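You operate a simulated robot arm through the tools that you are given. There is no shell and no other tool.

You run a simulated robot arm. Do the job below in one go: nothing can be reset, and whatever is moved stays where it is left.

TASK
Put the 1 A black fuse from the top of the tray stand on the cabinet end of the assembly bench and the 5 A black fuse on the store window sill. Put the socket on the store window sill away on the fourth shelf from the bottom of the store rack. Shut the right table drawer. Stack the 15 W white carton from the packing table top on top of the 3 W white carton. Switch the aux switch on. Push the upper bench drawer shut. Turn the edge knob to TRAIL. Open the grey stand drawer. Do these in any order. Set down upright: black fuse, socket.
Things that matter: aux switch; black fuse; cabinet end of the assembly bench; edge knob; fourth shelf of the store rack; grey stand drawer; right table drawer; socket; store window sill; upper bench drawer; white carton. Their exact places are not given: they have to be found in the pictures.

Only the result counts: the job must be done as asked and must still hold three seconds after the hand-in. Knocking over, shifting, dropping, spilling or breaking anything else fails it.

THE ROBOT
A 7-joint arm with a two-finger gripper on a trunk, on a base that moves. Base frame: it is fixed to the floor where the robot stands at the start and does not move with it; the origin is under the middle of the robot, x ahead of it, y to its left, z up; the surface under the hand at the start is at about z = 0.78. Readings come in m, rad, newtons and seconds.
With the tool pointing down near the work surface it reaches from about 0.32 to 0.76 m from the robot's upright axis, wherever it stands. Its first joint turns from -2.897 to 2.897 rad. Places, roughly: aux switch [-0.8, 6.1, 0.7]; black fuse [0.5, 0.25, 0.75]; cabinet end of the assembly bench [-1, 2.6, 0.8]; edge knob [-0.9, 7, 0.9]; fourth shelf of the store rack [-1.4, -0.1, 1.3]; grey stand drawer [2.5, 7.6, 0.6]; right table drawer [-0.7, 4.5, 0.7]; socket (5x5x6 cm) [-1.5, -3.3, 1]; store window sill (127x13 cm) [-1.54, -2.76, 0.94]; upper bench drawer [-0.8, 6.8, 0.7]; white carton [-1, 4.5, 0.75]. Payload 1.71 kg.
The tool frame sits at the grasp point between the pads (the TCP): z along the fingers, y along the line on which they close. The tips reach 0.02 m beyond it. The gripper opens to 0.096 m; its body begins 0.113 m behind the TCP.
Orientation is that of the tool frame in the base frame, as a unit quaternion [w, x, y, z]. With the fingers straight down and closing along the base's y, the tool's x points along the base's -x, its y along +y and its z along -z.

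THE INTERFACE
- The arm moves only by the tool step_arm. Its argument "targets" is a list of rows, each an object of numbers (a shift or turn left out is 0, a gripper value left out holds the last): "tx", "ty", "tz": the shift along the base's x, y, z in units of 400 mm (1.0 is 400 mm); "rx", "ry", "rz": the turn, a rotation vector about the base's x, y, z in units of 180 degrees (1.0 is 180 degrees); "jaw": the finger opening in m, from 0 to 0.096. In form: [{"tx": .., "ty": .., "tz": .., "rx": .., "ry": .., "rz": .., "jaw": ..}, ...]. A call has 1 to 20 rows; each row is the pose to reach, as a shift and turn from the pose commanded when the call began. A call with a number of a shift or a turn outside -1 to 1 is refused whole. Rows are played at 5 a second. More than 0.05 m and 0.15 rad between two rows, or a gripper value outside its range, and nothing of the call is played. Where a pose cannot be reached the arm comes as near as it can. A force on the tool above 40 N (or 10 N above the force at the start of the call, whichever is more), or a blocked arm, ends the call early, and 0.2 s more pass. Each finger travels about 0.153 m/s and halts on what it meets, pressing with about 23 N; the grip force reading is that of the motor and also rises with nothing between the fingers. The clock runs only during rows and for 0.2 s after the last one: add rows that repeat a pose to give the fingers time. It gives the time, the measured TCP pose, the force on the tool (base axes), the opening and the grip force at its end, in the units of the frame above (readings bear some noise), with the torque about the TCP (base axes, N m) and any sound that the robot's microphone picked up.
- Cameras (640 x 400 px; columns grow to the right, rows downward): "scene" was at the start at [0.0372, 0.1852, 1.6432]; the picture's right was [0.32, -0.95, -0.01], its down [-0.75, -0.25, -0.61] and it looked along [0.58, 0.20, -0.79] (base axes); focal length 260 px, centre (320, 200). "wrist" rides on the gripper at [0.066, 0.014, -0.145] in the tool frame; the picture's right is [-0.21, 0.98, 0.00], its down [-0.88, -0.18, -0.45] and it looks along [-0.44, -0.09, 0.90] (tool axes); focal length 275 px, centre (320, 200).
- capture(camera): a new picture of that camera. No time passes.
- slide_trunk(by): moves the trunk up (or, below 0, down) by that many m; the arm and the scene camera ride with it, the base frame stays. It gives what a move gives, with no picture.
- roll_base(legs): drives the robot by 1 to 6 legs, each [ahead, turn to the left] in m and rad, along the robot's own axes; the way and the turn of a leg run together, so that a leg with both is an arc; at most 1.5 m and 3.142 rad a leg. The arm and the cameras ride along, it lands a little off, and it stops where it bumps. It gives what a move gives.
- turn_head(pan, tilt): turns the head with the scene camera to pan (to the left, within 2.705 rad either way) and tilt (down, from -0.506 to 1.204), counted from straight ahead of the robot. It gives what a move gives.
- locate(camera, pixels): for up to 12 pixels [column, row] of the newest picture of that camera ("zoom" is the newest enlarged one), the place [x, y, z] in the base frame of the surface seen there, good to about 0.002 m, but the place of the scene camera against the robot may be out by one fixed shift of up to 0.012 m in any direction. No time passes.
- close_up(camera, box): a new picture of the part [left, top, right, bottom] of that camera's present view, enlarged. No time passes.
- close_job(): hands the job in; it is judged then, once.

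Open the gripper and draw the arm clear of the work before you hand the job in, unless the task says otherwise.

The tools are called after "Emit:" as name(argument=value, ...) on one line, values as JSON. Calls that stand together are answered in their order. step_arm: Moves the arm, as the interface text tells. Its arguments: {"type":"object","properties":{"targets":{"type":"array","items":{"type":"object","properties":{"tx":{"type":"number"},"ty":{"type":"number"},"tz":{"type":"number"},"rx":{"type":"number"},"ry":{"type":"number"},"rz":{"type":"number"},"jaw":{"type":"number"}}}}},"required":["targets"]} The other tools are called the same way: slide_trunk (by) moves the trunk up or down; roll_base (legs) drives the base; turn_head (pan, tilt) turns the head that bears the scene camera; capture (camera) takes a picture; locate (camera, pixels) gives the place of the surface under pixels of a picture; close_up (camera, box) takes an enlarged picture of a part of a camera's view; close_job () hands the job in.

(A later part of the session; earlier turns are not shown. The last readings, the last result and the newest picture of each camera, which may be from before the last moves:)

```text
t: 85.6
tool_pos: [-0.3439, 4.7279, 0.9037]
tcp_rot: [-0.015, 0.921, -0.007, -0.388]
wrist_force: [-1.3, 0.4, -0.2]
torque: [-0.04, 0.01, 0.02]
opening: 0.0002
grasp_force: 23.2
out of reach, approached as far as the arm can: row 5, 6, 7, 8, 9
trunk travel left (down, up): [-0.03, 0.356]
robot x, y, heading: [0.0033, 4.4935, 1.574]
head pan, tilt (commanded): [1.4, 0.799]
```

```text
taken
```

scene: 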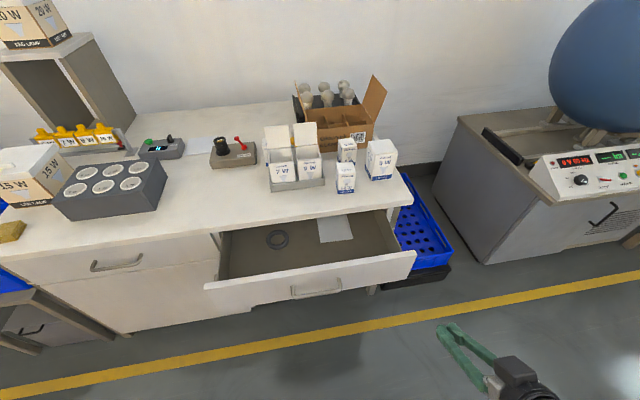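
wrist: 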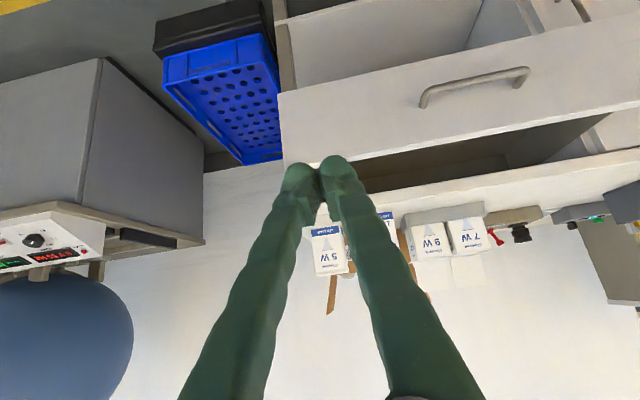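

The tool is at (-0.34, 4.73, 0.90) with 45° pitch. I move outward and down toward a point in front of the drawer panel.

Emit:
step_arm(targets=[{"tx": -0.07, "ty": -0.05, "tz": -0.02}, {"tx": -0.14, "ty": -0.1, "tz": -0.04}, {"tx": -0.21, "ty": -0.16, "tz": -0.06}, {"tx": -0.28, "ty": -0.22, "tz": -0.09}, {"tx": -0.34, "ty": -0.28, "tz": -0.12}, {"tx": -0.39, "ty": -0.34, "tz": -0.15}, {"tx": -0.39, "ty": -0.34, "tz": -0.15}])

```text
t: 87.4
tool_pos: [-0.4832, 4.6675, 0.8591]
tcp_rot: [-0.054, 0.913, -0.067, -0.398]
wrist_force: [1.1, 0.3, -0.6]
torque: [-0.04, 0.0, 0.03]
opening: 0.0
grasp_force: 22.7
trunk travel left (down, up): [-0.03, 0.356]
robot x, y, heading: [0.0025, 4.4957, 1.574]
head pan, tilt (commanded): [1.4, 0.799]
stopped in row 7: the arm was blocked; the commanded pose is now the measured one
```

The arm got blocked — most likely by the camera mast, which stands at the robot's left. I'll instead face the work with the whole robot: first swing the arm back to the robot's front along an arc, keeping the 45° pitch.

Emit:
step_arm(targets=[{"tx": 0.075, "ty": 0.0825, "tz": 0.01, "rz": -0.0333}, {"tx": 0.121, "ty": 0.174, "tz": 0.02, "rz": -0.0667}, {"tx": 0.174, "ty": 0.262, "tz": 0.03, "rz": -0.1}, {"tx": 0.234, "ty": 0.345, "tz": 0.04, "rz": -0.1333}, {"tx": 0.301, "ty": 0.4225, "tz": 0.05, "rz": -0.1667}, {"tx": 0.3735, "ty": 0.4945, "tz": 0.06, "rz": -0.2}, {"tx": 0.452, "ty": 0.56, "tz": 0.07, "rz": -0.2333}, {"tx": 0.5355, "ty": 0.619, "tz": 0.08, "rz": -0.2667}, {"tx": 0.624, "ty": 0.6715, "tz": 0.09, "rz": -0.3}, {"tx": 0.716, "ty": 0.716, "tz": 0.1, "rz": -0.3333}, {"tx": 0.811, "ty": 0.753, "tz": 0.1, "rz": -0.3667}, {"tx": 0.909, "ty": 0.782, "tz": 0.1, "rz": -0.4}])

```text
t: 90.0
tool_pos: [-0.0397, 4.9665, 0.9025]
tcp_rot: [-0.267, 0.714, -0.572, -0.301]
wrist_force: [-0.9, -0.3, -0.4]
torque: [0.0, -0.02, 0.0]
opening: 0.0
grasp_force: 23.1
out of reach, approached as far as the arm can: row 1, 2, 3, 4, 5, 6, 7, 8, 9, 10, 11, 12
trunk travel left (down, up): [-0.03, 0.356]
robot x, y, heading: [0.0039, 4.4952, 1.579]
head pan, tilt (commanded): [1.4, 0.799]
```

The 45° pitch so close in exceeds the wrist limit. I turn the robot to face the table (heading ≈ π) and then use a gentler pitch.

Emit:
roll_base(legs=[[0, 1.562]])

Emit:
turn_head(pan=0.0, tilt=0.8)

Emit:
capture(camera="scene")

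```text
t: 94.9
tool_pos: [-0.4696, 4.4618, 0.9015]
tcp_rot: [0.021, 0.911, 0.093, -0.401]
wrist_force: [0.5, -0.3, -0.4]
torque: [-0.03, -0.01, 0.01]
opening: 0.0002
grasp_force: 22.9
trunk travel left (down, up): [-0.03, 0.356]
robot x, y, heading: [0.0015, 4.4968, 3.121]
head pan, tilt (commanded): [1.4, 0.799]
```

```text
t: 96.4
tool_pos: [-0.4691, 4.4614, 0.9203]
tcp_rot: [0.02, 0.902, 0.094, -0.422]
wrist_force: [1.0, -0.9, 0.0]
torque: [0.01, 0.01, 0.0]
opening: 0.0
grasp_force: 22.9
trunk travel left (down, up): [-0.03, 0.356]
robot x, y, heading: [0.0064, 4.497, 3.129]
head pan, tilt (commanded): [0.0, 0.799]
```

```text
taken
```

scene: 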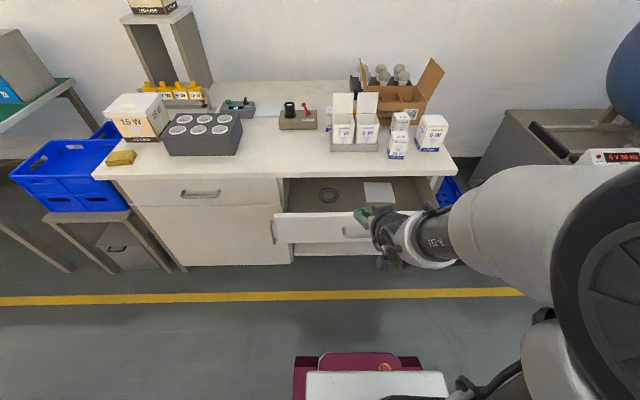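

Robot now faces the table at (0.0, 4.497). I reduce the pitch to about 30° and lower the closed fingers to just in front of the panel at y≈4.515.

Emit:
step_arm(targets=[{"tx": -0.03, "ty": 0.027, "tz": -0.04, "rx": 0.0023, "ry": -0.022, "rz": -0.0132}, {"tx": -0.06, "ty": 0.054, "tz": -0.08, "rx": 0.0046, "ry": -0.044, "rz": -0.0264}, {"tx": -0.09, "ty": 0.081, "tz": -0.14, "rx": 0.0069, "ry": -0.067, "rz": -0.0396}, {"tx": -0.12, "ty": 0.108, "tz": -0.2, "rx": 0.0092, "ry": -0.089, "rz": -0.0528}, {"tx": -0.15, "ty": 0.135, "tz": -0.26, "rx": 0.0115, "ry": -0.111, "rz": -0.066}, {"tx": -0.15, "ty": 0.135, "tz": -0.3, "rx": 0.0115, "ry": -0.111, "rz": -0.066}, {"tx": -0.15, "ty": 0.135, "tz": -0.3, "rx": 0.0115, "ry": -0.111, "rz": -0.066}])

Emit:
capture(camera="scene")

Emit:
capture(camera="wrist")

```text
t: 98.0
tool_pos: [-0.5162, 4.5172, 0.79]
tcp_rot: [-0.022, 0.97, 0.001, -0.243]
wrist_force: [0.5, -0.5, -1.0]
torque: [0.05, -0.04, 0.01]
opening: 0.0
grasp_force: 23.0
trunk travel left (down, up): [-0.03, 0.356]
robot x, y, heading: [0.0067, 4.4993, 3.125]
head pan, tilt (commanded): [0.0, 0.799]
```

```text
taken
```

scene: 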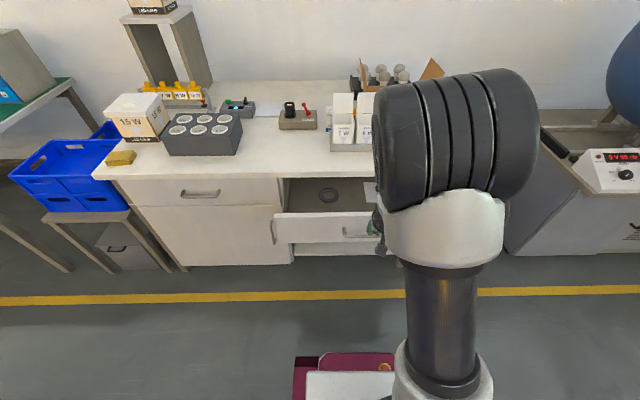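

```text
taken
```

wrist: 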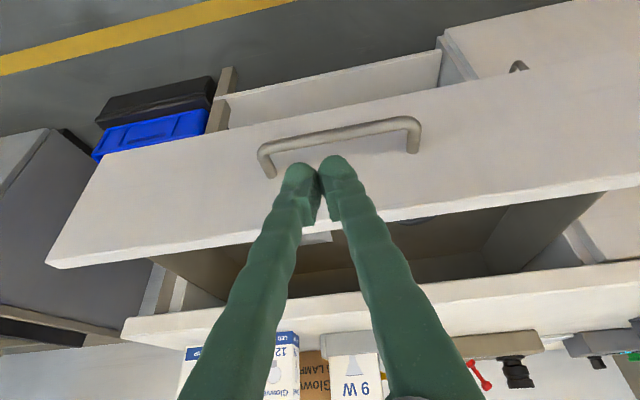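

The closed fingers are above the handle at the panel. I lower to TCP z≈0.745 and push steadily toward -x.

Emit:
step_arm(targets=[{"tz": -0.06}, {"tz": -0.1125}, {"tx": -0.05, "tz": -0.1125}, {"tx": -0.1, "tz": -0.1125}, {"tx": -0.15, "tz": -0.1125}, {"tx": -0.2, "tz": -0.1125}, {"tx": -0.25, "tz": -0.1125}, {"tx": -0.3, "tz": -0.1125}, {"tx": -0.35, "tz": -0.1125}, {"tx": -0.4, "tz": -0.1125}, {"tx": -0.45, "tz": -0.1125}, {"tx": -0.5, "tz": -0.1125}, {"tx": -0.55, "tz": -0.1125}, {"tx": -0.6, "tz": -0.1125}, {"tx": -0.63, "tz": -0.1125}, {"tx": -0.65, "tz": -0.1125}])

Emit:
capture(camera="wrist")

Emit:
capture(camera="scene")

```text
t: 101.4
tool_pos: [-0.7717, 4.5154, 0.7431]
tcp_rot: [-0.023, 0.97, 0.001, -0.241]
wrist_force: [22.7, 1.5, 4.2]
torque: [0.08, -0.09, 0.01]
opening: 0.006
grasp_force: 29.6
trunk travel left (down, up): [-0.03, 0.356]
robot x, y, heading: [0.0079, 4.4991, 3.127]
head pan, tilt (commanded): [0.0, 0.799]
```

```text
taken
```

wrist: 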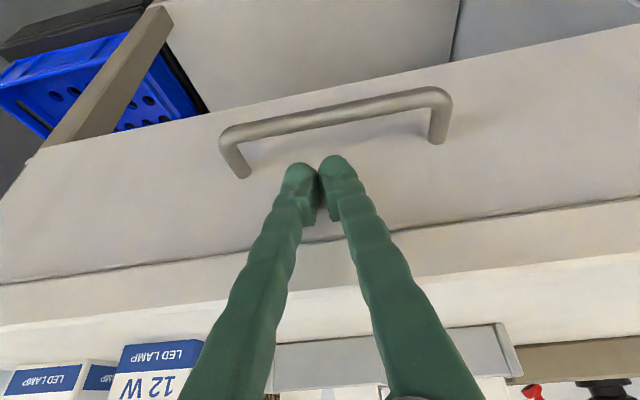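

```text
taken
```

scene: 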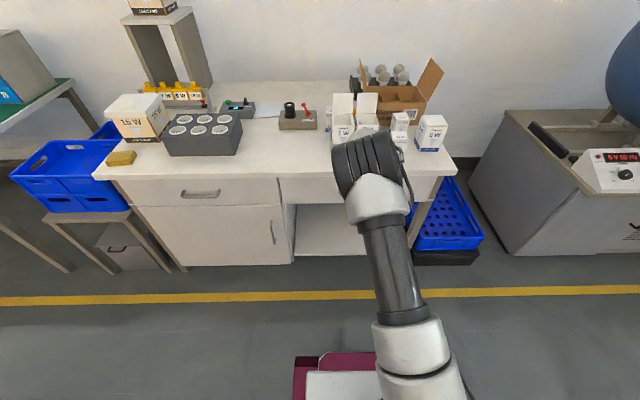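

The drawer looks closed (22.7 N resisting). I check the panel's x against the neighbouring left drawer face with locate.

Emit:
locate(camera="wrist", pixels=[[200, 200], [450, 180], [150, 230], [550, 130], [100, 315], [500, 280]])

Emit:
locate(camera="scene", pixels=[[290, 190], [320, 195], [250, 195], [160, 195], [425, 190], [230, 240]])

```text
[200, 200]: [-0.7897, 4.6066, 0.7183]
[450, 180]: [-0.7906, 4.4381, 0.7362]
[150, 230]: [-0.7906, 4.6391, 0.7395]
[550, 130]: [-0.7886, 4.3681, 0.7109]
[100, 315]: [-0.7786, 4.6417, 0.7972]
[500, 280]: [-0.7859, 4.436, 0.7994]
```

```text
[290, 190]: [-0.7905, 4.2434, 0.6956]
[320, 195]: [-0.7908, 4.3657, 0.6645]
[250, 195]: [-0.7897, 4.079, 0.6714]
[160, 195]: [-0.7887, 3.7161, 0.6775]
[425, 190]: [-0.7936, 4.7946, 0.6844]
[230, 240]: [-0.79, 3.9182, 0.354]
```

The panel face is at x≈-0.790, flush with the neighbouring faces: drawer shut. I retract, straighten the tool to vertical, and raise it.

Emit:
step_arm(targets=[{"tx": 0.05}, {"tx": 0.14}, {"tx": 0.24}, {"tx": 0.34}, {"tx": 0.4, "tz": 0.08, "ry": -0.03}, {"tx": 0.4, "tz": 0.18, "ry": -0.06}, {"tx": 0.4, "tz": 0.28, "ry": -0.09}, {"tx": 0.4, "tz": 0.38, "ry": -0.12}, {"tx": 0.4, "tz": 0.48, "ry": -0.154}, {"tx": 0.4, "tz": 0.5, "ry": -0.154}])

Emit:
slide_trunk(by=0.22)

Emit:
turn_head(pan=-0.15, tilt=0.7)

Emit:
capture(camera="scene")

```text
t: 103.6
tool_pos: [-0.6154, 4.5157, 0.9434]
tcp_rot: [-0.02, 1.0, 0.008, -0.004]
wrist_force: [0.5, 0.2, -0.1]
torque: [0.02, -0.03, -0.01]
opening: 0.0002
grasp_force: 29.3
trunk travel left (down, up): [-0.03, 0.356]
robot x, y, heading: [0.0026, 4.499, 3.123]
head pan, tilt (commanded): [0.0, 0.799]
```

```text
t: 106.0
tool_pos: [-0.6154, 4.5169, 1.1637]
tcp_rot: [-0.021, 1.0, 0.007, -0.005]
wrist_force: [0.3, 1.1, 0.1]
torque: [0.01, -0.01, 0.02]
opening: 0.0
grasp_force: 30.0
trunk travel left (down, up): [-0.25, 0.136]
robot x, y, heading: [0.0061, 4.5001, 3.127]
head pan, tilt (commanded): [0.0, 0.799]
```

```text
t: 106.7
tool_pos: [-0.6157, 4.5174, 1.1628]
tcp_rot: [-0.021, 1.0, 0.007, -0.005]
wrist_force: [0.3, 0.6, -0.5]
torque: [0.01, -0.01, 0.0]
opening: 0.0
grasp_force: 29.3
trunk travel left (down, up): [-0.25, 0.136]
robot x, y, heading: [0.0033, 4.4987, 3.125]
head pan, tilt (commanded): [-0.15, 0.7]
```

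```text
taken
```

scene: 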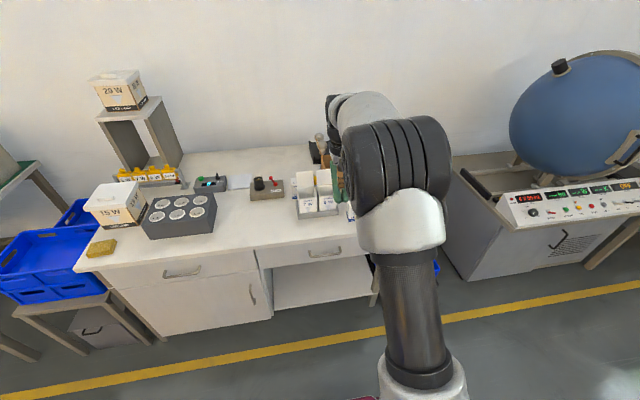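

I pull the tool in by 0.15 m and drive the robot 0.40 m toward the table so the cartons come within reach.

Emit:
step_arm(targets=[{"tx": 0.1, "jaw": 0.07}, {"tx": 0.2, "jaw": 0.07}, {"tx": 0.3}, {"tx": 0.375}])

Emit:
roll_base(legs=[[0.4, 0]])

Emit:
capture(camera="wrist")

Emit:
turn_head(pan=0.0, tilt=0.8)

Emit:
capture(camera="scene")

```text
t: 107.7
tool_pos: [-0.4644, 4.5167, 1.1621]
tcp_rot: [-0.021, 1.0, 0.007, -0.004]
wrist_force: [0.5, 0.4, -0.2]
torque: [0.01, -0.02, -0.02]
opening: 0.0699
grasp_force: 0.0
trunk travel left (down, up): [-0.25, 0.136]
robot x, y, heading: [0.0016, 4.4967, 3.132]
head pan, tilt (commanded): [-0.15, 0.7]
```

```text
t: 108.7
tool_pos: [-0.4685, 4.5221, 1.1795]
tcp_rot: [-0.018, 1.0, 0.001, -0.022]
wrist_force: [-1.0, -0.1, 0.4]
torque: [0.06, -0.15, 0.0]
opening: 0.07
grasp_force: 0.0
trunk travel left (down, up): [-0.25, 0.136]
robot x, y, heading: [-0.0419, 4.4991, 3.122]
head pan, tilt (commanded): [-0.15, 0.7]
stopped in leg 1: the robot was blocked; the commanded pose is now the measured one
```

```text
taken
```

wrist: 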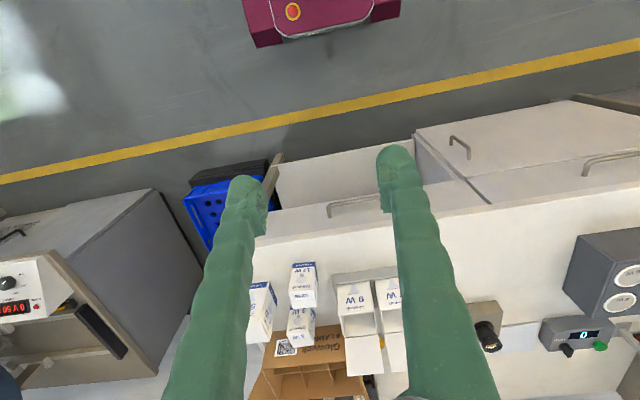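

```text
t: 109.4
tool_pos: [-0.495, 4.5231, 1.1675]
tcp_rot: [-0.017, 1.0, 0.002, -0.01]
wrist_force: [-0.6, -0.3, -1.2]
torque: [-0.01, -0.04, -0.01]
opening: 0.0699
grasp_force: 0.1
trunk travel left (down, up): [-0.25, 0.136]
robot x, y, heading: [-0.0449, 4.4985, 3.124]
head pan, tilt (commanded): [0.0, 0.799]
```

```text
taken
```

scene: 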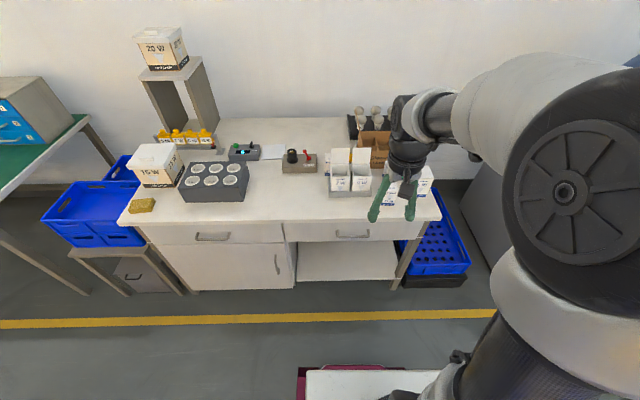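

The base stopped after only 0.04 m without a visible obstacle. I try a short forward leg again and watch the readings.

Emit:
roll_base(legs=[[0.1, 0]])

```text
t: 110.6
tool_pos: [-0.573, 4.525, 1.177]
tcp_rot: [-0.017, 1.0, 0.001, -0.019]
wrist_force: [-1.4, -0.2, -0.8]
torque: [0.0, -0.19, -0.03]
opening: 0.07
grasp_force: 0.0
trunk travel left (down, up): [-0.25, 0.136]
robot x, y, heading: [-0.1415, 4.4994, 3.123]
head pan, tilt (commanded): [0.0, 0.799]
```

That leg worked. I continue toward the table.

Emit:
roll_base(legs=[[0.14, 0], [0.14, 0]])

Emit:
capture(camera="wrist")

Emit:
capture(camera="scene")

```text
t: 113.0
tool_pos: [-0.8701, 4.5315, 1.1703]
tcp_rot: [-0.018, 1.0, 0.0, -0.013]
wrist_force: [0.4, 0.2, 1.1]
torque: [-0.02, 0.1, -0.04]
opening: 0.0701
grasp_force: 0.1
trunk travel left (down, up): [-0.25, 0.136]
robot x, y, heading: [-0.421, 4.5065, 3.122]
head pan, tilt (commanded): [0.0, 0.799]
```

```text
taken
```

wrist: 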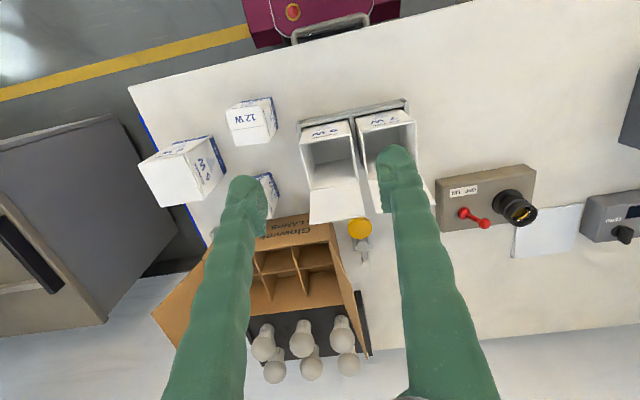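

```text
taken
```

scene: 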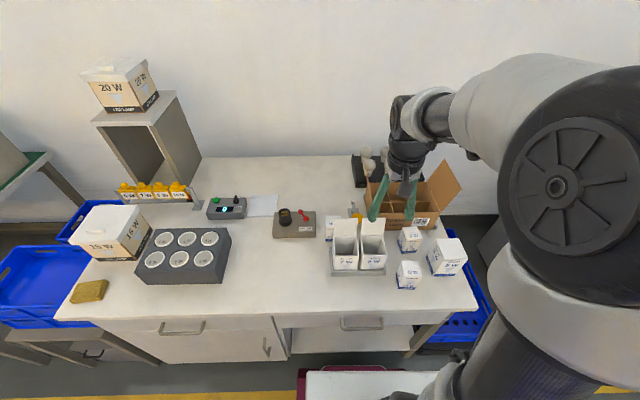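

Scene view now shows the cartons clearly. I zoom to measure the 15 W and 3 W ones.

Emit:
close_up(camera="scene", box=[310, 200, 480, 306])

```text
3.76 times, centred on (395, 253) of scene
```

zoom: 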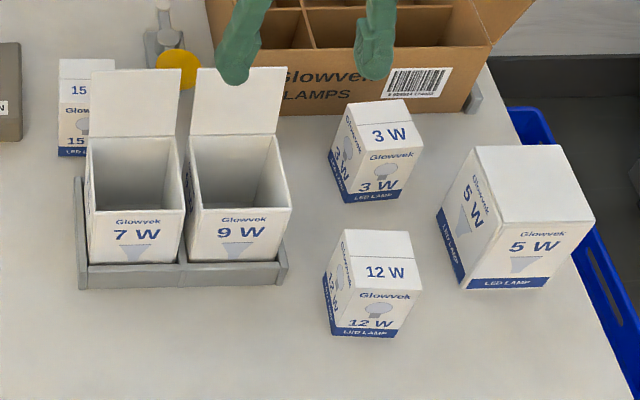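

Emit:
locate(camera="zoom", pixels=[[62, 62], [112, 62], [80, 90], [60, 103], [72, 130], [60, 155], [355, 112], [400, 103], [420, 140], [350, 150], [385, 195], [380, 125]])

Emit:
locate(camera="scene", pixels=[[345, 220], [372, 220], [409, 228], [385, 205], [442, 163], [408, 264], [360, 211], [332, 223], [335, 290], [356, 208]])

```text
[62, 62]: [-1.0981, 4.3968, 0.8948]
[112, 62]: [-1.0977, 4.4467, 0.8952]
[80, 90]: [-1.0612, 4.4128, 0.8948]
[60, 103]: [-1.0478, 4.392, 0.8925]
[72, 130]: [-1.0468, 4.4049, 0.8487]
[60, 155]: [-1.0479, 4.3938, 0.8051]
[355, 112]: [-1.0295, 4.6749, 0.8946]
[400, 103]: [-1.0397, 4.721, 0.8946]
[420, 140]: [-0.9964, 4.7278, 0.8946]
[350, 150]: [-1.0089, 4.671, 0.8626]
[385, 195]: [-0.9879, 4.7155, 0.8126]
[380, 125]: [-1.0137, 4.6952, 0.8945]
```

```text
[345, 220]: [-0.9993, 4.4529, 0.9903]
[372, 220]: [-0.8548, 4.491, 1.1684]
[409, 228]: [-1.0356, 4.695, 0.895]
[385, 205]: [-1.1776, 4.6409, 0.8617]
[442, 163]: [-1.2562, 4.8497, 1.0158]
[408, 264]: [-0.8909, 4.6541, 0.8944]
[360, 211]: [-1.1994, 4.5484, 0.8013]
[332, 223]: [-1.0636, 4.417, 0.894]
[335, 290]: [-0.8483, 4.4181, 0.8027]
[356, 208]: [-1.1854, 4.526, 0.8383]
```

The 15 W carton is about 0.05×0.05×0.093 centred near (-1.073, 4.42), and the 3 W one near (-1.013, 4.70), turned slightly. I check the heights of the standing lids and the brown box near them.

Emit:
locate(camera="zoom", pixels=[[135, 73], [98, 75], [178, 73], [210, 72], [283, 70], [160, 50], [185, 65], [310, 60], [470, 80], [345, 60], [445, 45], [340, 118]])

Emit:
locate(camera="zoom", pixels=[[404, 101], [424, 145], [366, 155], [348, 118], [365, 160], [330, 160], [345, 200], [410, 190], [140, 25], [165, 15], [195, 85]])

```text
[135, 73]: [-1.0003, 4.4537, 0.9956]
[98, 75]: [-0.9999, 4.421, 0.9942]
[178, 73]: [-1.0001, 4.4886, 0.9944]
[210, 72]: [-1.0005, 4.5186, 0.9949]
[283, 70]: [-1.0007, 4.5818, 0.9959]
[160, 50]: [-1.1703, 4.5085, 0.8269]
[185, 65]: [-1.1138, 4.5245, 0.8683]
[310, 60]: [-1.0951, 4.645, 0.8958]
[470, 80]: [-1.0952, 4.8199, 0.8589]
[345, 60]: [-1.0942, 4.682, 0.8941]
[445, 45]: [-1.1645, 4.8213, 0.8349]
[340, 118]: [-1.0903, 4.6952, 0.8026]
```

```text
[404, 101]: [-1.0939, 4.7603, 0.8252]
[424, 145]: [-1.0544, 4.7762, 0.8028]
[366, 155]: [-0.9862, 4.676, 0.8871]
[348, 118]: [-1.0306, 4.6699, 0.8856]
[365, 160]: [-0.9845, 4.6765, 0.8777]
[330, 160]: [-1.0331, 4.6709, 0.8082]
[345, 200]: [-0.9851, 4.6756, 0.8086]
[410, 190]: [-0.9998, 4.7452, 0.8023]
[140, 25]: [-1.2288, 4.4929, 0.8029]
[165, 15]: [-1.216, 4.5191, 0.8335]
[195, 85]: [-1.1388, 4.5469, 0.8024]
```

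Lid tops are at z≈0.992 at x=-1.0, close to where the wrist camera would pass. I look at the gripper to judge the camera's size.

Emit:
close_up(camera="scene", box=[345, 80, 485, 230])

```text
2.67 times, centred on (415, 155) of scene
```

zoom: 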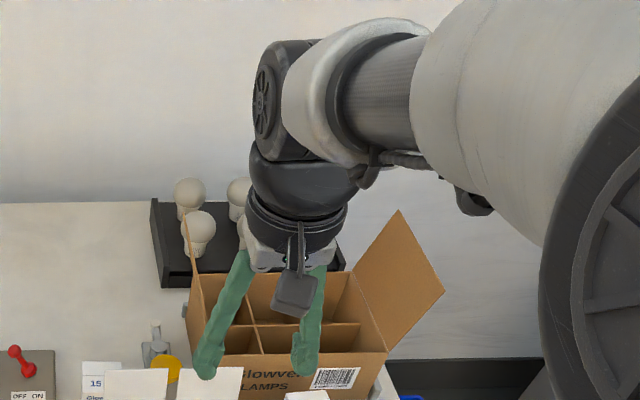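

The camera is a small box on the robot side; with a TCP height near 0.888 it clears the lids. I move above the 15 W carton at about (-1.073, 4.417), levelling the tool.

Emit:
step_arm(targets=[{"tx": -0.072, "ty": -0.041, "tz": -0.01, "rx": -0.0016, "ry": -0.0012, "jaw": 0.08}, {"tx": -0.145, "ty": -0.082, "tz": -0.03, "rx": -0.0033, "ry": -0.0024}, {"tx": -0.2175, "ty": -0.123, "tz": -0.05, "rx": -0.005, "ry": -0.0036}, {"tx": -0.29, "ty": -0.163, "tz": -0.09, "rx": -0.0066, "ry": -0.0047}, {"tx": -0.3625, "ty": -0.204, "tz": -0.13, "rx": -0.0082, "ry": -0.006}, {"tx": -0.435, "ty": -0.245, "tz": -0.17, "rx": -0.01, "ry": -0.0072}, {"tx": -0.5075, "ty": -0.286, "tz": -0.2, "rx": -0.0115, "ry": -0.0083}, {"tx": -0.5075, "ty": -0.286, "tz": -0.225, "rx": -0.0115, "ry": -0.0083}, {"tx": -0.5075, "ty": -0.286, "tz": -0.225, "rx": -0.0115, "ry": -0.0083}])

Emit:
capture(camera="wrist")

```text
t: 115.0
tool_pos: [-1.0584, 4.4155, 1.0857]
tcp_rot: [-0.001, 1.0, 0.0, -0.006]
wrist_force: [0.2, -0.3, -0.9]
torque: [-0.03, -0.03, -0.02]
opening: 0.0801
grasp_force: 0.1
trunk travel left (down, up): [-0.25, 0.136]
robot x, y, heading: [-0.4196, 4.5105, 3.122]
head pan, tilt (commanded): [0.0, 0.799]
```

```text
taken
```

wrist: 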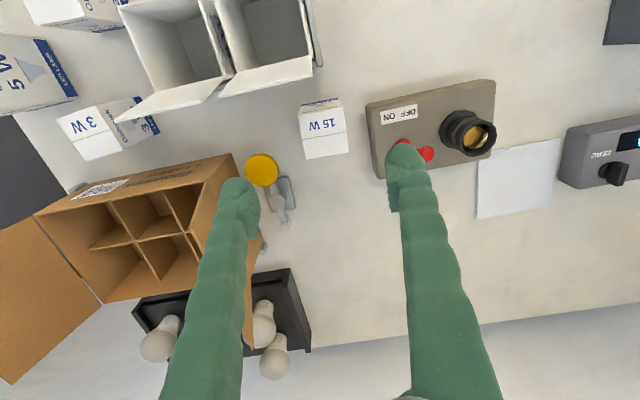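

The 15 W carton's top is at about (325,145), with an OFF/ON device close on its right at column ~370. I locate its corners and the device edge.

Emit:
locate(camera="wrist", pixels=[[303, 140], [344, 132], [306, 157], [347, 151], [325, 145], [300, 112], [341, 103], [368, 110], [378, 175], [385, 100], [290, 180], [440, 170]])

Emit:
close_up(camera="wrist", box=[240, 70, 400, 200])

```text
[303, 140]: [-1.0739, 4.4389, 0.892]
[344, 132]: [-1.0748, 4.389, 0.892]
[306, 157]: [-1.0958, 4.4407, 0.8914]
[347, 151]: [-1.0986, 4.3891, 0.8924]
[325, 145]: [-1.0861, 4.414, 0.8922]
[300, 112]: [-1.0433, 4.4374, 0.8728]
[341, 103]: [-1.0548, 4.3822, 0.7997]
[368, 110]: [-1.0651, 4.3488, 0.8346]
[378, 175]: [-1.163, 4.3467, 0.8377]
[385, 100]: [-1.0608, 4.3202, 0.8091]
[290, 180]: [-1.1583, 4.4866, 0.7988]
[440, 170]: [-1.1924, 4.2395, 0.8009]
```

```text
3.08 times, centred on (320, 135) of wrist
```

zoom: 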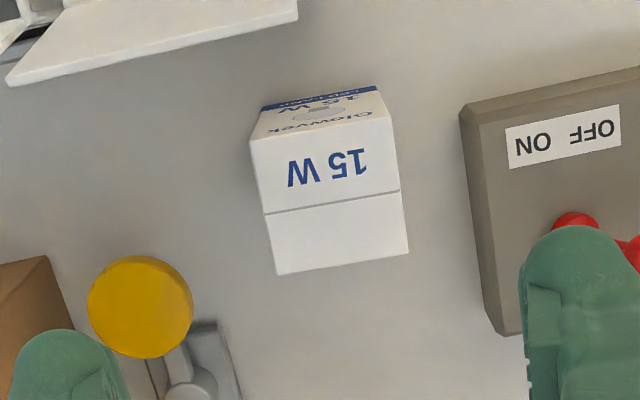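

True carton centre ≈ (-1.071, 4.4145), top z=0.892; device edge at y≈4.348, top 0.838. I descend to TCP z≈0.888 with jaw 0.072.

Emit:
step_arm(targets=[{"tx": -0.0315, "ty": -0.0025, "tz": -0.05, "jaw": 0.072}, {"tx": -0.0315, "ty": -0.0025, "tz": -0.12}, {"tx": -0.0315, "ty": -0.0025, "tz": -0.2}, {"tx": -0.0315, "ty": -0.0025, "tz": -0.28}, {"tx": -0.0315, "ty": -0.0025, "tz": -0.35}, {"tx": -0.0315, "ty": -0.0025, "tz": -0.41}, {"tx": -0.0315, "ty": -0.0025, "tz": -0.45}, {"tx": -0.0315, "ty": -0.0025, "tz": -0.48}, {"tx": -0.0315, "ty": -0.0025, "tz": -0.494}, {"tx": -0.0315, "ty": -0.0025, "tz": -0.494}])

Emit:
capture(camera="wrist")

```text
t: 117.2
tool_pos: [-1.0706, 4.4154, 0.8889]
tcp_rot: [0.0, 1.0, 0.0, -0.006]
wrist_force: [-0.4, -0.2, -0.1]
torque: [0.01, 0.0, 0.0]
opening: 0.0721
grasp_force: 0.0
trunk travel left (down, up): [-0.25, 0.136]
robot x, y, heading: [-0.4179, 4.5057, 3.128]
head pan, tilt (commanded): [0.0, 0.799]
```

```text
taken
```

wrist: 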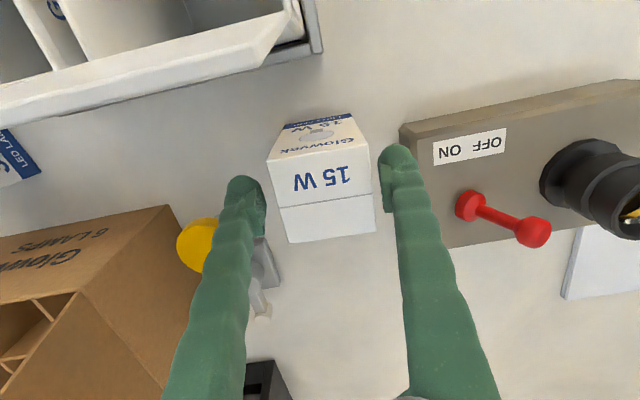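

The carton lies between the fingers. I close the jaw gently by position and then lift.

Emit:
step_arm(targets=[{"jaw": 0.06}, {"jaw": 0.05}, {"jaw": 0.045}, {"jaw": 0.045}])

Emit:
step_arm(targets=[{"tz": 0.03}, {"tz": 0.08}, {"tz": 0.15}, {"tz": 0.23}, {"tz": 0.32}, {"tz": 0.42}, {"tz": 0.52}, {"tz": 0.55}])

Emit:
capture(camera="wrist")

```text
t: 118.2
tool_pos: [-1.0706, 4.4156, 0.8898]
tcp_rot: [0.0, 1.0, 0.0, -0.006]
wrist_force: [0.3, 1.1, -0.5]
torque: [0.03, -0.01, -0.05]
opening: 0.0559
grasp_force: 23.1
trunk travel left (down, up): [-0.25, 0.136]
robot x, y, heading: [-0.4176, 4.5048, 3.118]
head pan, tilt (commanded): [0.0, 0.799]
```

```text
t: 120.0
tool_pos: [-1.0688, 4.4163, 1.1099]
tcp_rot: [0.0, 1.0, 0.0, -0.005]
wrist_force: [0.2, -0.2, -0.8]
torque: [0.01, -0.03, -0.02]
opening: 0.0553
grasp_force: 22.9
trunk travel left (down, up): [-0.25, 0.136]
robot x, y, heading: [-0.4203, 4.5062, 3.119]
head pan, tilt (commanded): [0.0, 0.799]
```

```text
taken
```

wrist: 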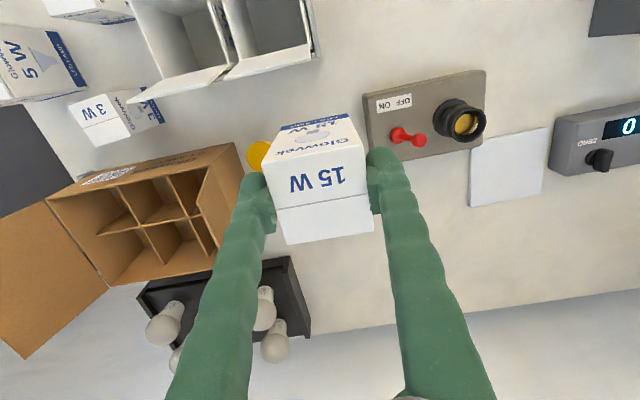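

The carton is held and lifted. I measure the 3 W carton's top from this wrist view (around (100,115)).

Emit:
close_up(camera="wrist", box=[50, 70, 210, 170])

```text
4.00 times, centred on (130, 120) of wrist
```

zoom: 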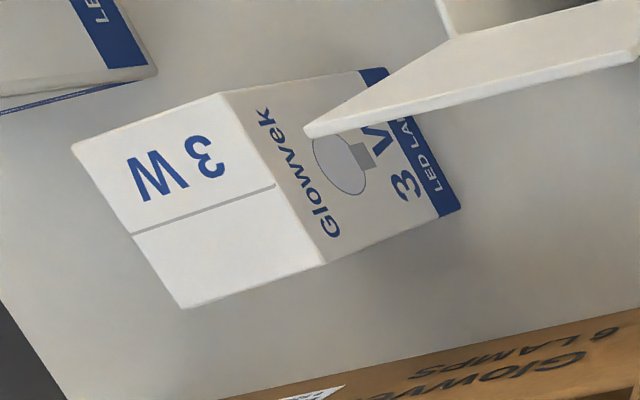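

Emit:
locate(camera="zoom", pixels=[[78, 148], [218, 97], [320, 260], [187, 302], [200, 200], [310, 130], [600, 320], [250, 399]])

```text
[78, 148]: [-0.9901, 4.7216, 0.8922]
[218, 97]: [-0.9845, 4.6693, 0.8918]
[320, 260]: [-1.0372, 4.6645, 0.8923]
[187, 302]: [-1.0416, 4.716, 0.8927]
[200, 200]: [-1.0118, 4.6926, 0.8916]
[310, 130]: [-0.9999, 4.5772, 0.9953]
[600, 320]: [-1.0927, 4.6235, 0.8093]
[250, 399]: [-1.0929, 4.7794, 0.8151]
```

3 W top centre is (-1.0133, 4.693) at z=0.892, turned about +6°. I carry the 15 W carton above it with a matching small yaw.

Emit:
step_arm(targets=[{"tx": 0.005, "ty": 0.03, "tz": 0.05}, {"tx": 0.02, "ty": 0.1, "tz": 0.05, "rz": 0.004}, {"tx": 0.04, "ty": 0.2, "tz": 0.05, "rz": 0.008}, {"tx": 0.06, "ty": 0.3, "tz": 0.05, "rz": 0.012}, {"tx": 0.08, "ty": 0.4, "tz": 0.05, "rz": 0.017}, {"tx": 0.1, "ty": 0.5, "tz": 0.05, "rz": 0.022}, {"tx": 0.12, "ty": 0.6, "tz": 0.05, "rz": 0.027}, {"tx": 0.139, "ty": 0.692, "tz": 0.05, "rz": 0.032}, {"tx": 0.139, "ty": 0.692, "tz": 0.05, "rz": 0.032}])

Emit:
capture(camera="wrist")

Emit:
capture(camera="scene")

```text
t: 122.0
tool_pos: [-1.0145, 4.6942, 1.1287]
tcp_rot: [-0.001, 0.999, 0.051, -0.006]
wrist_force: [0.5, 0.8, -0.7]
torque: [-0.01, -0.04, 0.01]
opening: 0.0555
grasp_force: 22.9
trunk travel left (down, up): [-0.25, 0.136]
robot x, y, heading: [-0.4217, 4.5066, 3.127]
head pan, tilt (commanded): [0.0, 0.799]
```

```text
taken
```

wrist: 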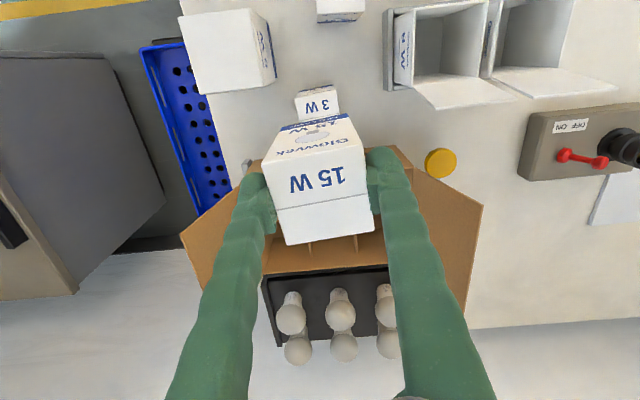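

```text
taken
```

scene: 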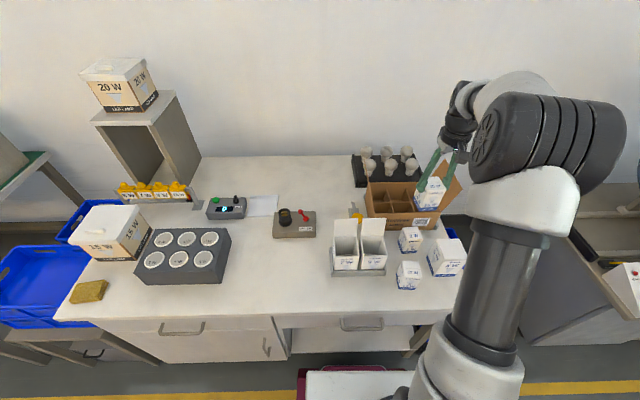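

Descending to set the 15 W carton on top: contact is expected at TCP z≈0.9815.

Emit:
step_arm(targets=[{"tx": 0.003, "ty": -0.003, "tz": -0.06}, {"tx": 0.003, "ty": -0.003, "tz": -0.13}, {"tx": 0.003, "ty": -0.003, "tz": -0.2}, {"tx": 0.003, "ty": -0.003, "tz": -0.26}, {"tx": 0.003, "ty": -0.003, "tz": -0.3}, {"tx": 0.003, "ty": -0.003, "tz": -0.33}, {"tx": 0.003, "ty": -0.003, "tz": -0.35}, {"tx": 0.003, "ty": -0.003, "tz": -0.36}, {"tx": 0.003, "ty": -0.003, "tz": -0.364}, {"tx": 0.003, "ty": -0.003, "tz": -0.364}])

Emit:
capture(camera="wrist")

Emit:
close_up(camera="scene", box=[350, 150, 510, 300])

```text
t: 124.2
tool_pos: [-1.0114, 4.6909, 0.9809]
tcp_rot: [0.001, 0.999, 0.05, -0.005]
wrist_force: [0.6, -0.3, -0.4]
torque: [-0.01, 0.0, -0.01]
opening: 0.0553
grasp_force: 23.4
trunk travel left (down, up): [-0.25, 0.136]
robot x, y, heading: [-0.4243, 4.5072, 3.119]
head pan, tilt (commanded): [0.0, 0.799]
```

```text
taken
```

wrist: 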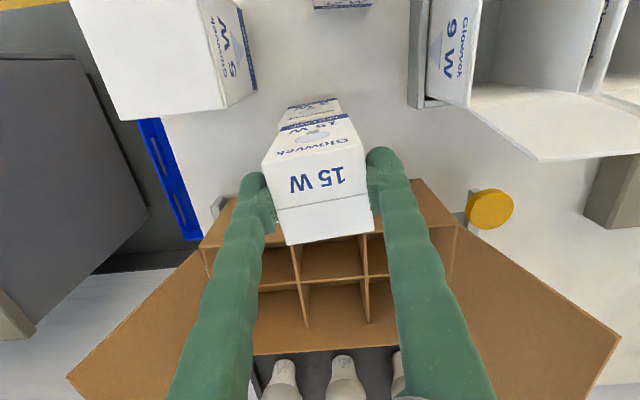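

```text
2.67 times, centred on (430, 225) of scene
```

zoom: 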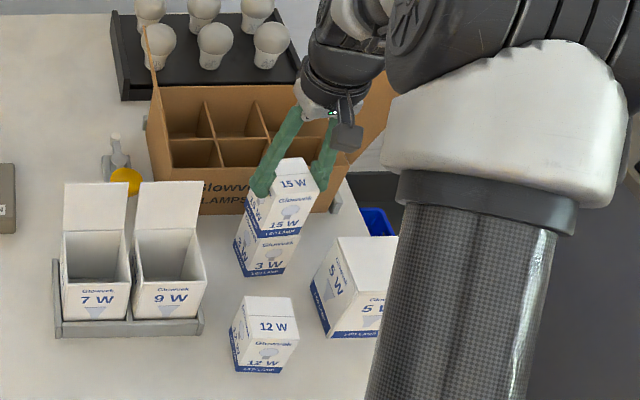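

It appears right on top, with no contact force yet. I lower by about 1–2 mm more and check the force.

Emit:
step_arm(targets=[{"tz": -0.0025}, {"tz": -0.004}, {"tz": -0.004}])

```text
t: 125.0
tool_pos: [-1.0128, 4.6916, 0.9813]
tcp_rot: [0.001, 0.999, 0.05, -0.006]
wrist_force: [0.3, -0.7, 1.8]
torque: [0.0, 0.01, 0.01]
opening: 0.0551
grasp_force: 22.7
trunk travel left (down, up): [-0.25, 0.136]
robot x, y, heading: [-0.4176, 4.5078, 3.124]
head pan, tilt (commanded): [0.0, 0.799]
```

A contact force of about 1.8 N indicates the carton is resting. I open the jaw slowly to 0.075 and retreat upward.

Emit:
step_arm(targets=[{"jaw": 0.058}, {"jaw": 0.062}, {"jaw": 0.068}, {"jaw": 0.075}, {"jaw": 0.075}])

Emit:
step_arm(targets=[{"tz": 0.03}, {"tz": 0.07}, {"tz": 0.13}, {"tz": 0.21}, {"tz": 0.3}, {"tz": 0.4}, {"tz": 0.45}])

Emit:
capture(camera="wrist")

Emit:
close_up(camera="scene", box=[350, 150, 510, 300])

```text
t: 126.2
tool_pos: [-1.0123, 4.6901, 0.9808]
tcp_rot: [0.0, 0.999, 0.051, -0.006]
wrist_force: [0.2, -0.3, -0.1]
torque: [-0.02, 0.01, -0.01]
opening: 0.0751
grasp_force: 0.1
trunk travel left (down, up): [-0.25, 0.136]
robot x, y, heading: [-0.4239, 4.5085, 3.123]
head pan, tilt (commanded): [0.0, 0.799]
```

```text
t: 127.8
tool_pos: [-1.0144, 4.6893, 1.1618]
tcp_rot: [0.0, 0.999, 0.051, -0.006]
wrist_force: [0.4, 0.5, 0.0]
torque: [-0.02, 0.02, 0.01]
opening: 0.075
grasp_force: 0.0
trunk travel left (down, up): [-0.25, 0.136]
robot x, y, heading: [-0.4211, 4.5036, 3.126]
head pan, tilt (commanded): [0.0, 0.799]
```

```text
taken
```

wrist: 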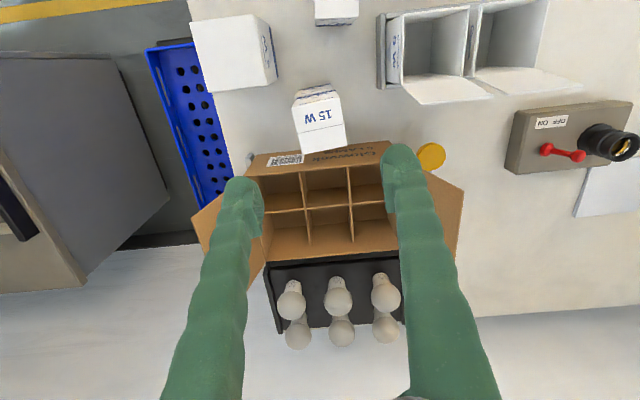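

```text
2.67 times, centred on (430, 225) of scene
```

zoom: 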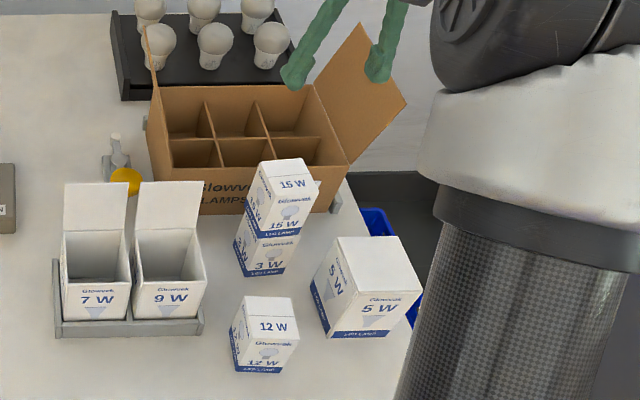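

The 15 W carton sits squarely on the 3 W one. I retract the arm up and back, then reverse the base away from the table.

Emit:
step_arm(targets=[{"tx": 0.06, "ty": -0.07, "tz": 0.05, "rz": -0.006}, {"tx": 0.12, "ty": -0.14, "tz": 0.07, "rz": -0.012}, {"tx": 0.18, "ty": -0.22, "tz": 0.07, "rz": -0.018}, {"tx": 0.24, "ty": -0.3, "tz": 0.07, "rz": -0.024}, {"tx": 0.29, "ty": -0.37, "tz": 0.07, "rz": -0.032}, {"tx": 0.335, "ty": -0.425, "tz": 0.07, "rz": -0.032}])

Emit:
roll_base(legs=[[-0.2, 0], [-0.18, 0]])

Emit:
turn_head(pan=-0.9, tilt=0.5)

Emit:
capture(camera="scene")

```text
t: 129.2
tool_pos: [-0.8802, 4.5187, 1.1888]
tcp_rot: [0.0, 1.0, 0.0, -0.007]
wrist_force: [0.3, -0.1, -0.1]
torque: [-0.02, -0.01, 0.0]
opening: 0.075
grasp_force: 0.1
trunk travel left (down, up): [-0.25, 0.136]
robot x, y, heading: [-0.4213, 4.5067, 3.122]
head pan, tilt (commanded): [0.0, 0.799]
```

```text
t: 130.5
tool_pos: [-0.7867, 4.5229, 1.1733]
tcp_rot: [0.0, 1.0, -0.005, 0.008]
wrist_force: [-3.3, -0.6, -3.0]
torque: [0.02, -0.39, -0.02]
opening: 0.0747
grasp_force: 0.0
trunk travel left (down, up): [-0.25, 0.136]
robot x, y, heading: [-0.2966, 4.5031, 3.121]
head pan, tilt (commanded): [0.0, 0.799]
stopped in leg 1: the robot was blocked; the commanded pose is now the measured one
```

```text
t: 131.7
tool_pos: [-0.7382, 4.5228, 1.1947]
tcp_rot: [-0.002, 1.0, -0.005, -0.014]
wrist_force: [-0.6, 0.9, 0.0]
torque: [-0.02, -0.09, 0.02]
opening: 0.0751
grasp_force: 0.0
trunk travel left (down, up): [-0.25, 0.136]
robot x, y, heading: [-0.2971, 4.5028, 3.119]
head pan, tilt (commanded): [-0.901, 0.499]
```

```text
taken
```

scene: 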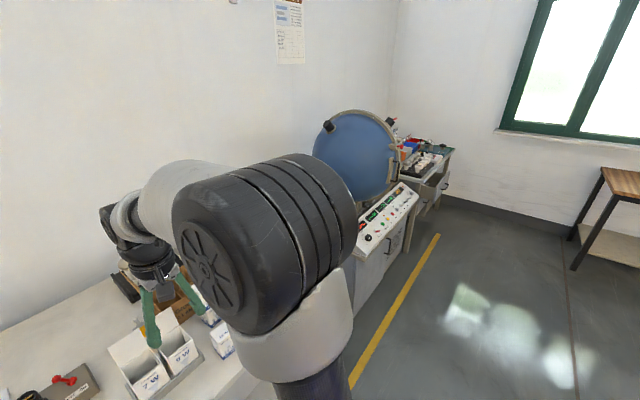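

The base stopped partway again (arm sway). I repeat the reverse move in shorter legs.

Emit:
roll_base(legs=[[-0.12, 0], [-0.12, 0]])

Emit:
capture(camera="scene")

```text
t: 133.8
tool_pos: [-0.5141, 4.5146, 1.189]
tcp_rot: [-0.003, 1.0, -0.005, -0.008]
wrist_force: [1.8, 0.3, 0.8]
torque: [0.0, 0.23, -0.01]
opening: 0.0753
grasp_force: 0.1
trunk travel left (down, up): [-0.25, 0.136]
robot x, y, heading: [-0.0586, 4.5003, 3.122]
head pan, tilt (commanded): [-0.901, 0.499]
```

```text
taken
```

scene: 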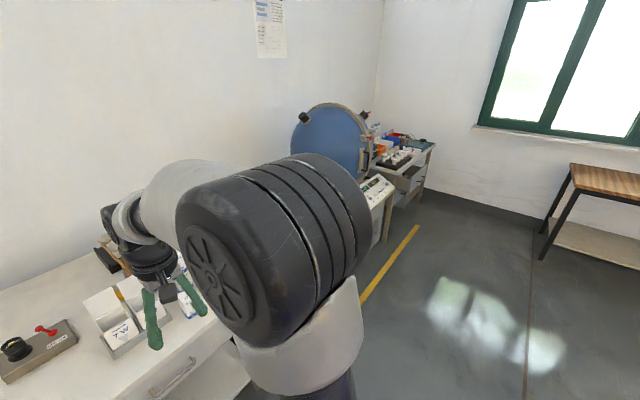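

I lower the arm slightly for stability, turn right to heading +y, and drive up the aisle.

Emit:
step_arm(targets=[{"tz": -0.08}, {"tz": -0.16}, {"tz": -0.24}])

Emit:
roll_base(legs=[[0, -1.551], [1.1, 0]])

Emit:
turn_head(pan=0.9, tilt=0.55)

Emit:
capture(camera="scene")

```text
t: 134.6
tool_pos: [-0.5007, 4.5174, 1.0972]
tcp_rot: [-0.002, 1.0, -0.005, -0.015]
wrist_force: [1.2, 0.1, 0.2]
torque: [-0.03, 0.11, -0.01]
opening: 0.0752
grasp_force: 0.0
trunk travel left (down, up): [-0.25, 0.136]
robot x, y, heading: [-0.0615, 4.4985, 3.127]
head pan, tilt (commanded): [-0.901, 0.499]
```

```text
t: 145.0
tool_pos: [-0.093, 6.0289, 1.0981]
tcp_rot: [-0.012, 0.72, -0.694, -0.01]
wrist_force: [-0.3, -0.1, -0.7]
torque: [0.0, -0.02, 0.04]
opening: 0.0753
grasp_force: 0.0
trunk travel left (down, up): [-0.25, 0.136]
robot x, y, heading: [-0.0903, 5.5857, 1.596]
head pan, tilt (commanded): [-0.901, 0.499]
```

```text
t: 146.8
tool_pos: [-0.0902, 6.0122, 1.1056]
tcp_rot: [-0.018, 0.719, -0.695, -0.014]
wrist_force: [0.1, 0.3, 0.3]
torque: [-0.04, -0.01, 0.01]
opening: 0.0752
grasp_force: 0.1
trunk travel left (down, up): [-0.25, 0.136]
robot x, y, heading: [-0.0905, 5.5902, 1.596]
head pan, tilt (commanded): [0.901, 0.55]
```

```text
taken
```

scene: 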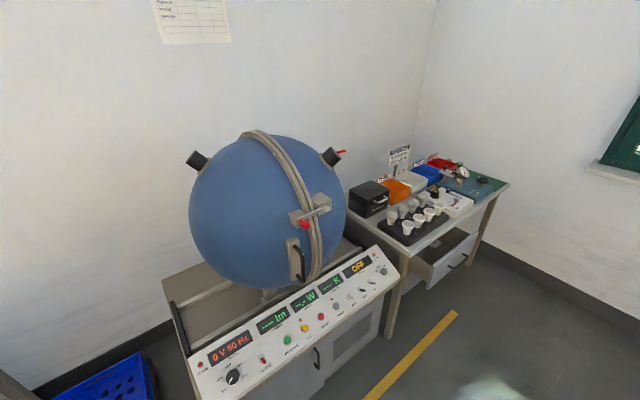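

The sphere's control panel is at (290,320) and the bench beyond has an open drawer at (445,262). I zoom in on the panel and the bench.

Emit:
close_up(camera="scene", box=[190, 240, 400, 400])

Emit:
close_up(camera="scene", box=[340, 140, 530, 300])

```text
2.50 times, centred on (295, 320) of scene
```

zoom: 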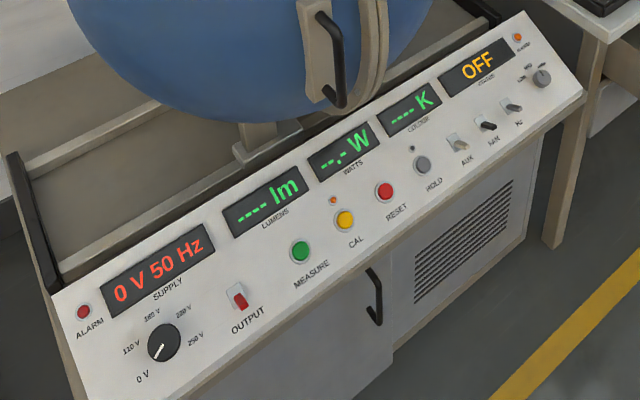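

```text
2.50 times, centred on (435, 220) of scene
```

zoom: 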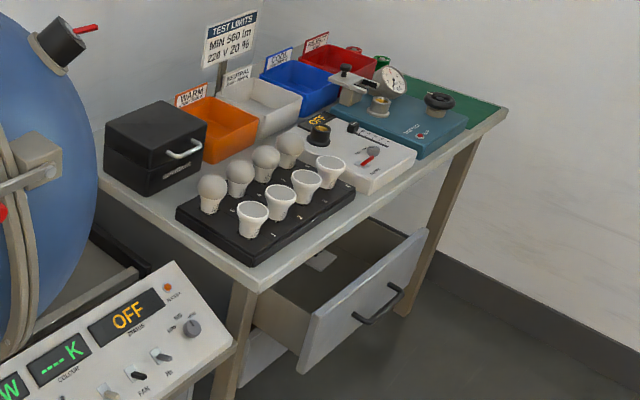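

I see three toggles (AUX at zoom-1 (457,143)). I zoom more on the toggles to see labels and positions.

Emit:
close_up(camera="scene", box=[320, 250, 400, 310])

Emit:
locate(camera="zoom", pixels=[[205, 200], [240, 215], [310, 145], [390, 95], [480, 20], [260, 240], [345, 190], [150, 170], [95, 260], [400, 200], [200, 190]])

```text
6.67 times, centred on (360, 280) of scene
```

zoom: 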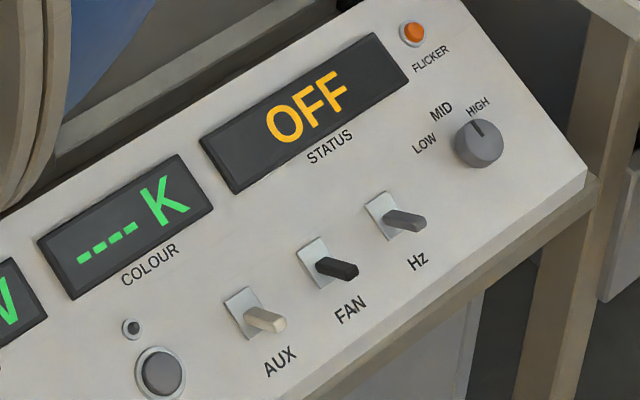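

```text
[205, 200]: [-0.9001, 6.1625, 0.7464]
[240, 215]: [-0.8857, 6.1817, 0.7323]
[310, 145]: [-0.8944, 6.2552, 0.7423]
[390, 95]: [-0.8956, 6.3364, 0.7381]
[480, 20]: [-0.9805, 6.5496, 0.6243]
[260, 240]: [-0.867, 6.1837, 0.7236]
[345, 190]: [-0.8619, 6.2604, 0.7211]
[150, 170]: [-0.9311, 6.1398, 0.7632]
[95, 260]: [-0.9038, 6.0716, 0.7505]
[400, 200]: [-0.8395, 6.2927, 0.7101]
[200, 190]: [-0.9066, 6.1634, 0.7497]
```

Toggles AUX, FAN, Hz all have levers leaning toward the front. I locate the AUX lever and the panel plane around it.

Emit:
locate(camera="zoom", pixels=[[245, 312], [280, 325], [262, 318], [240, 295], [230, 310], [250, 335], [280, 362], [340, 270], [200, 340], [300, 320], [405, 222], [350, 310]])

```text
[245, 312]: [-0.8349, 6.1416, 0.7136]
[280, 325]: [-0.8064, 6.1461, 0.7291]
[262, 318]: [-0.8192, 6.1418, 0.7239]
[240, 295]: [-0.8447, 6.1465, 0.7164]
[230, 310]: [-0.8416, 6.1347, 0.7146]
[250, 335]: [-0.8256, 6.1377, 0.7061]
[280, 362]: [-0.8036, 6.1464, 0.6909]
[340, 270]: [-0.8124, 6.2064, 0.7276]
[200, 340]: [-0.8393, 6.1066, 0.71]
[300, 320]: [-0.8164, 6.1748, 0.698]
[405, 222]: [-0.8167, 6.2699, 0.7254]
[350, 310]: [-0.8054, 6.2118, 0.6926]
```

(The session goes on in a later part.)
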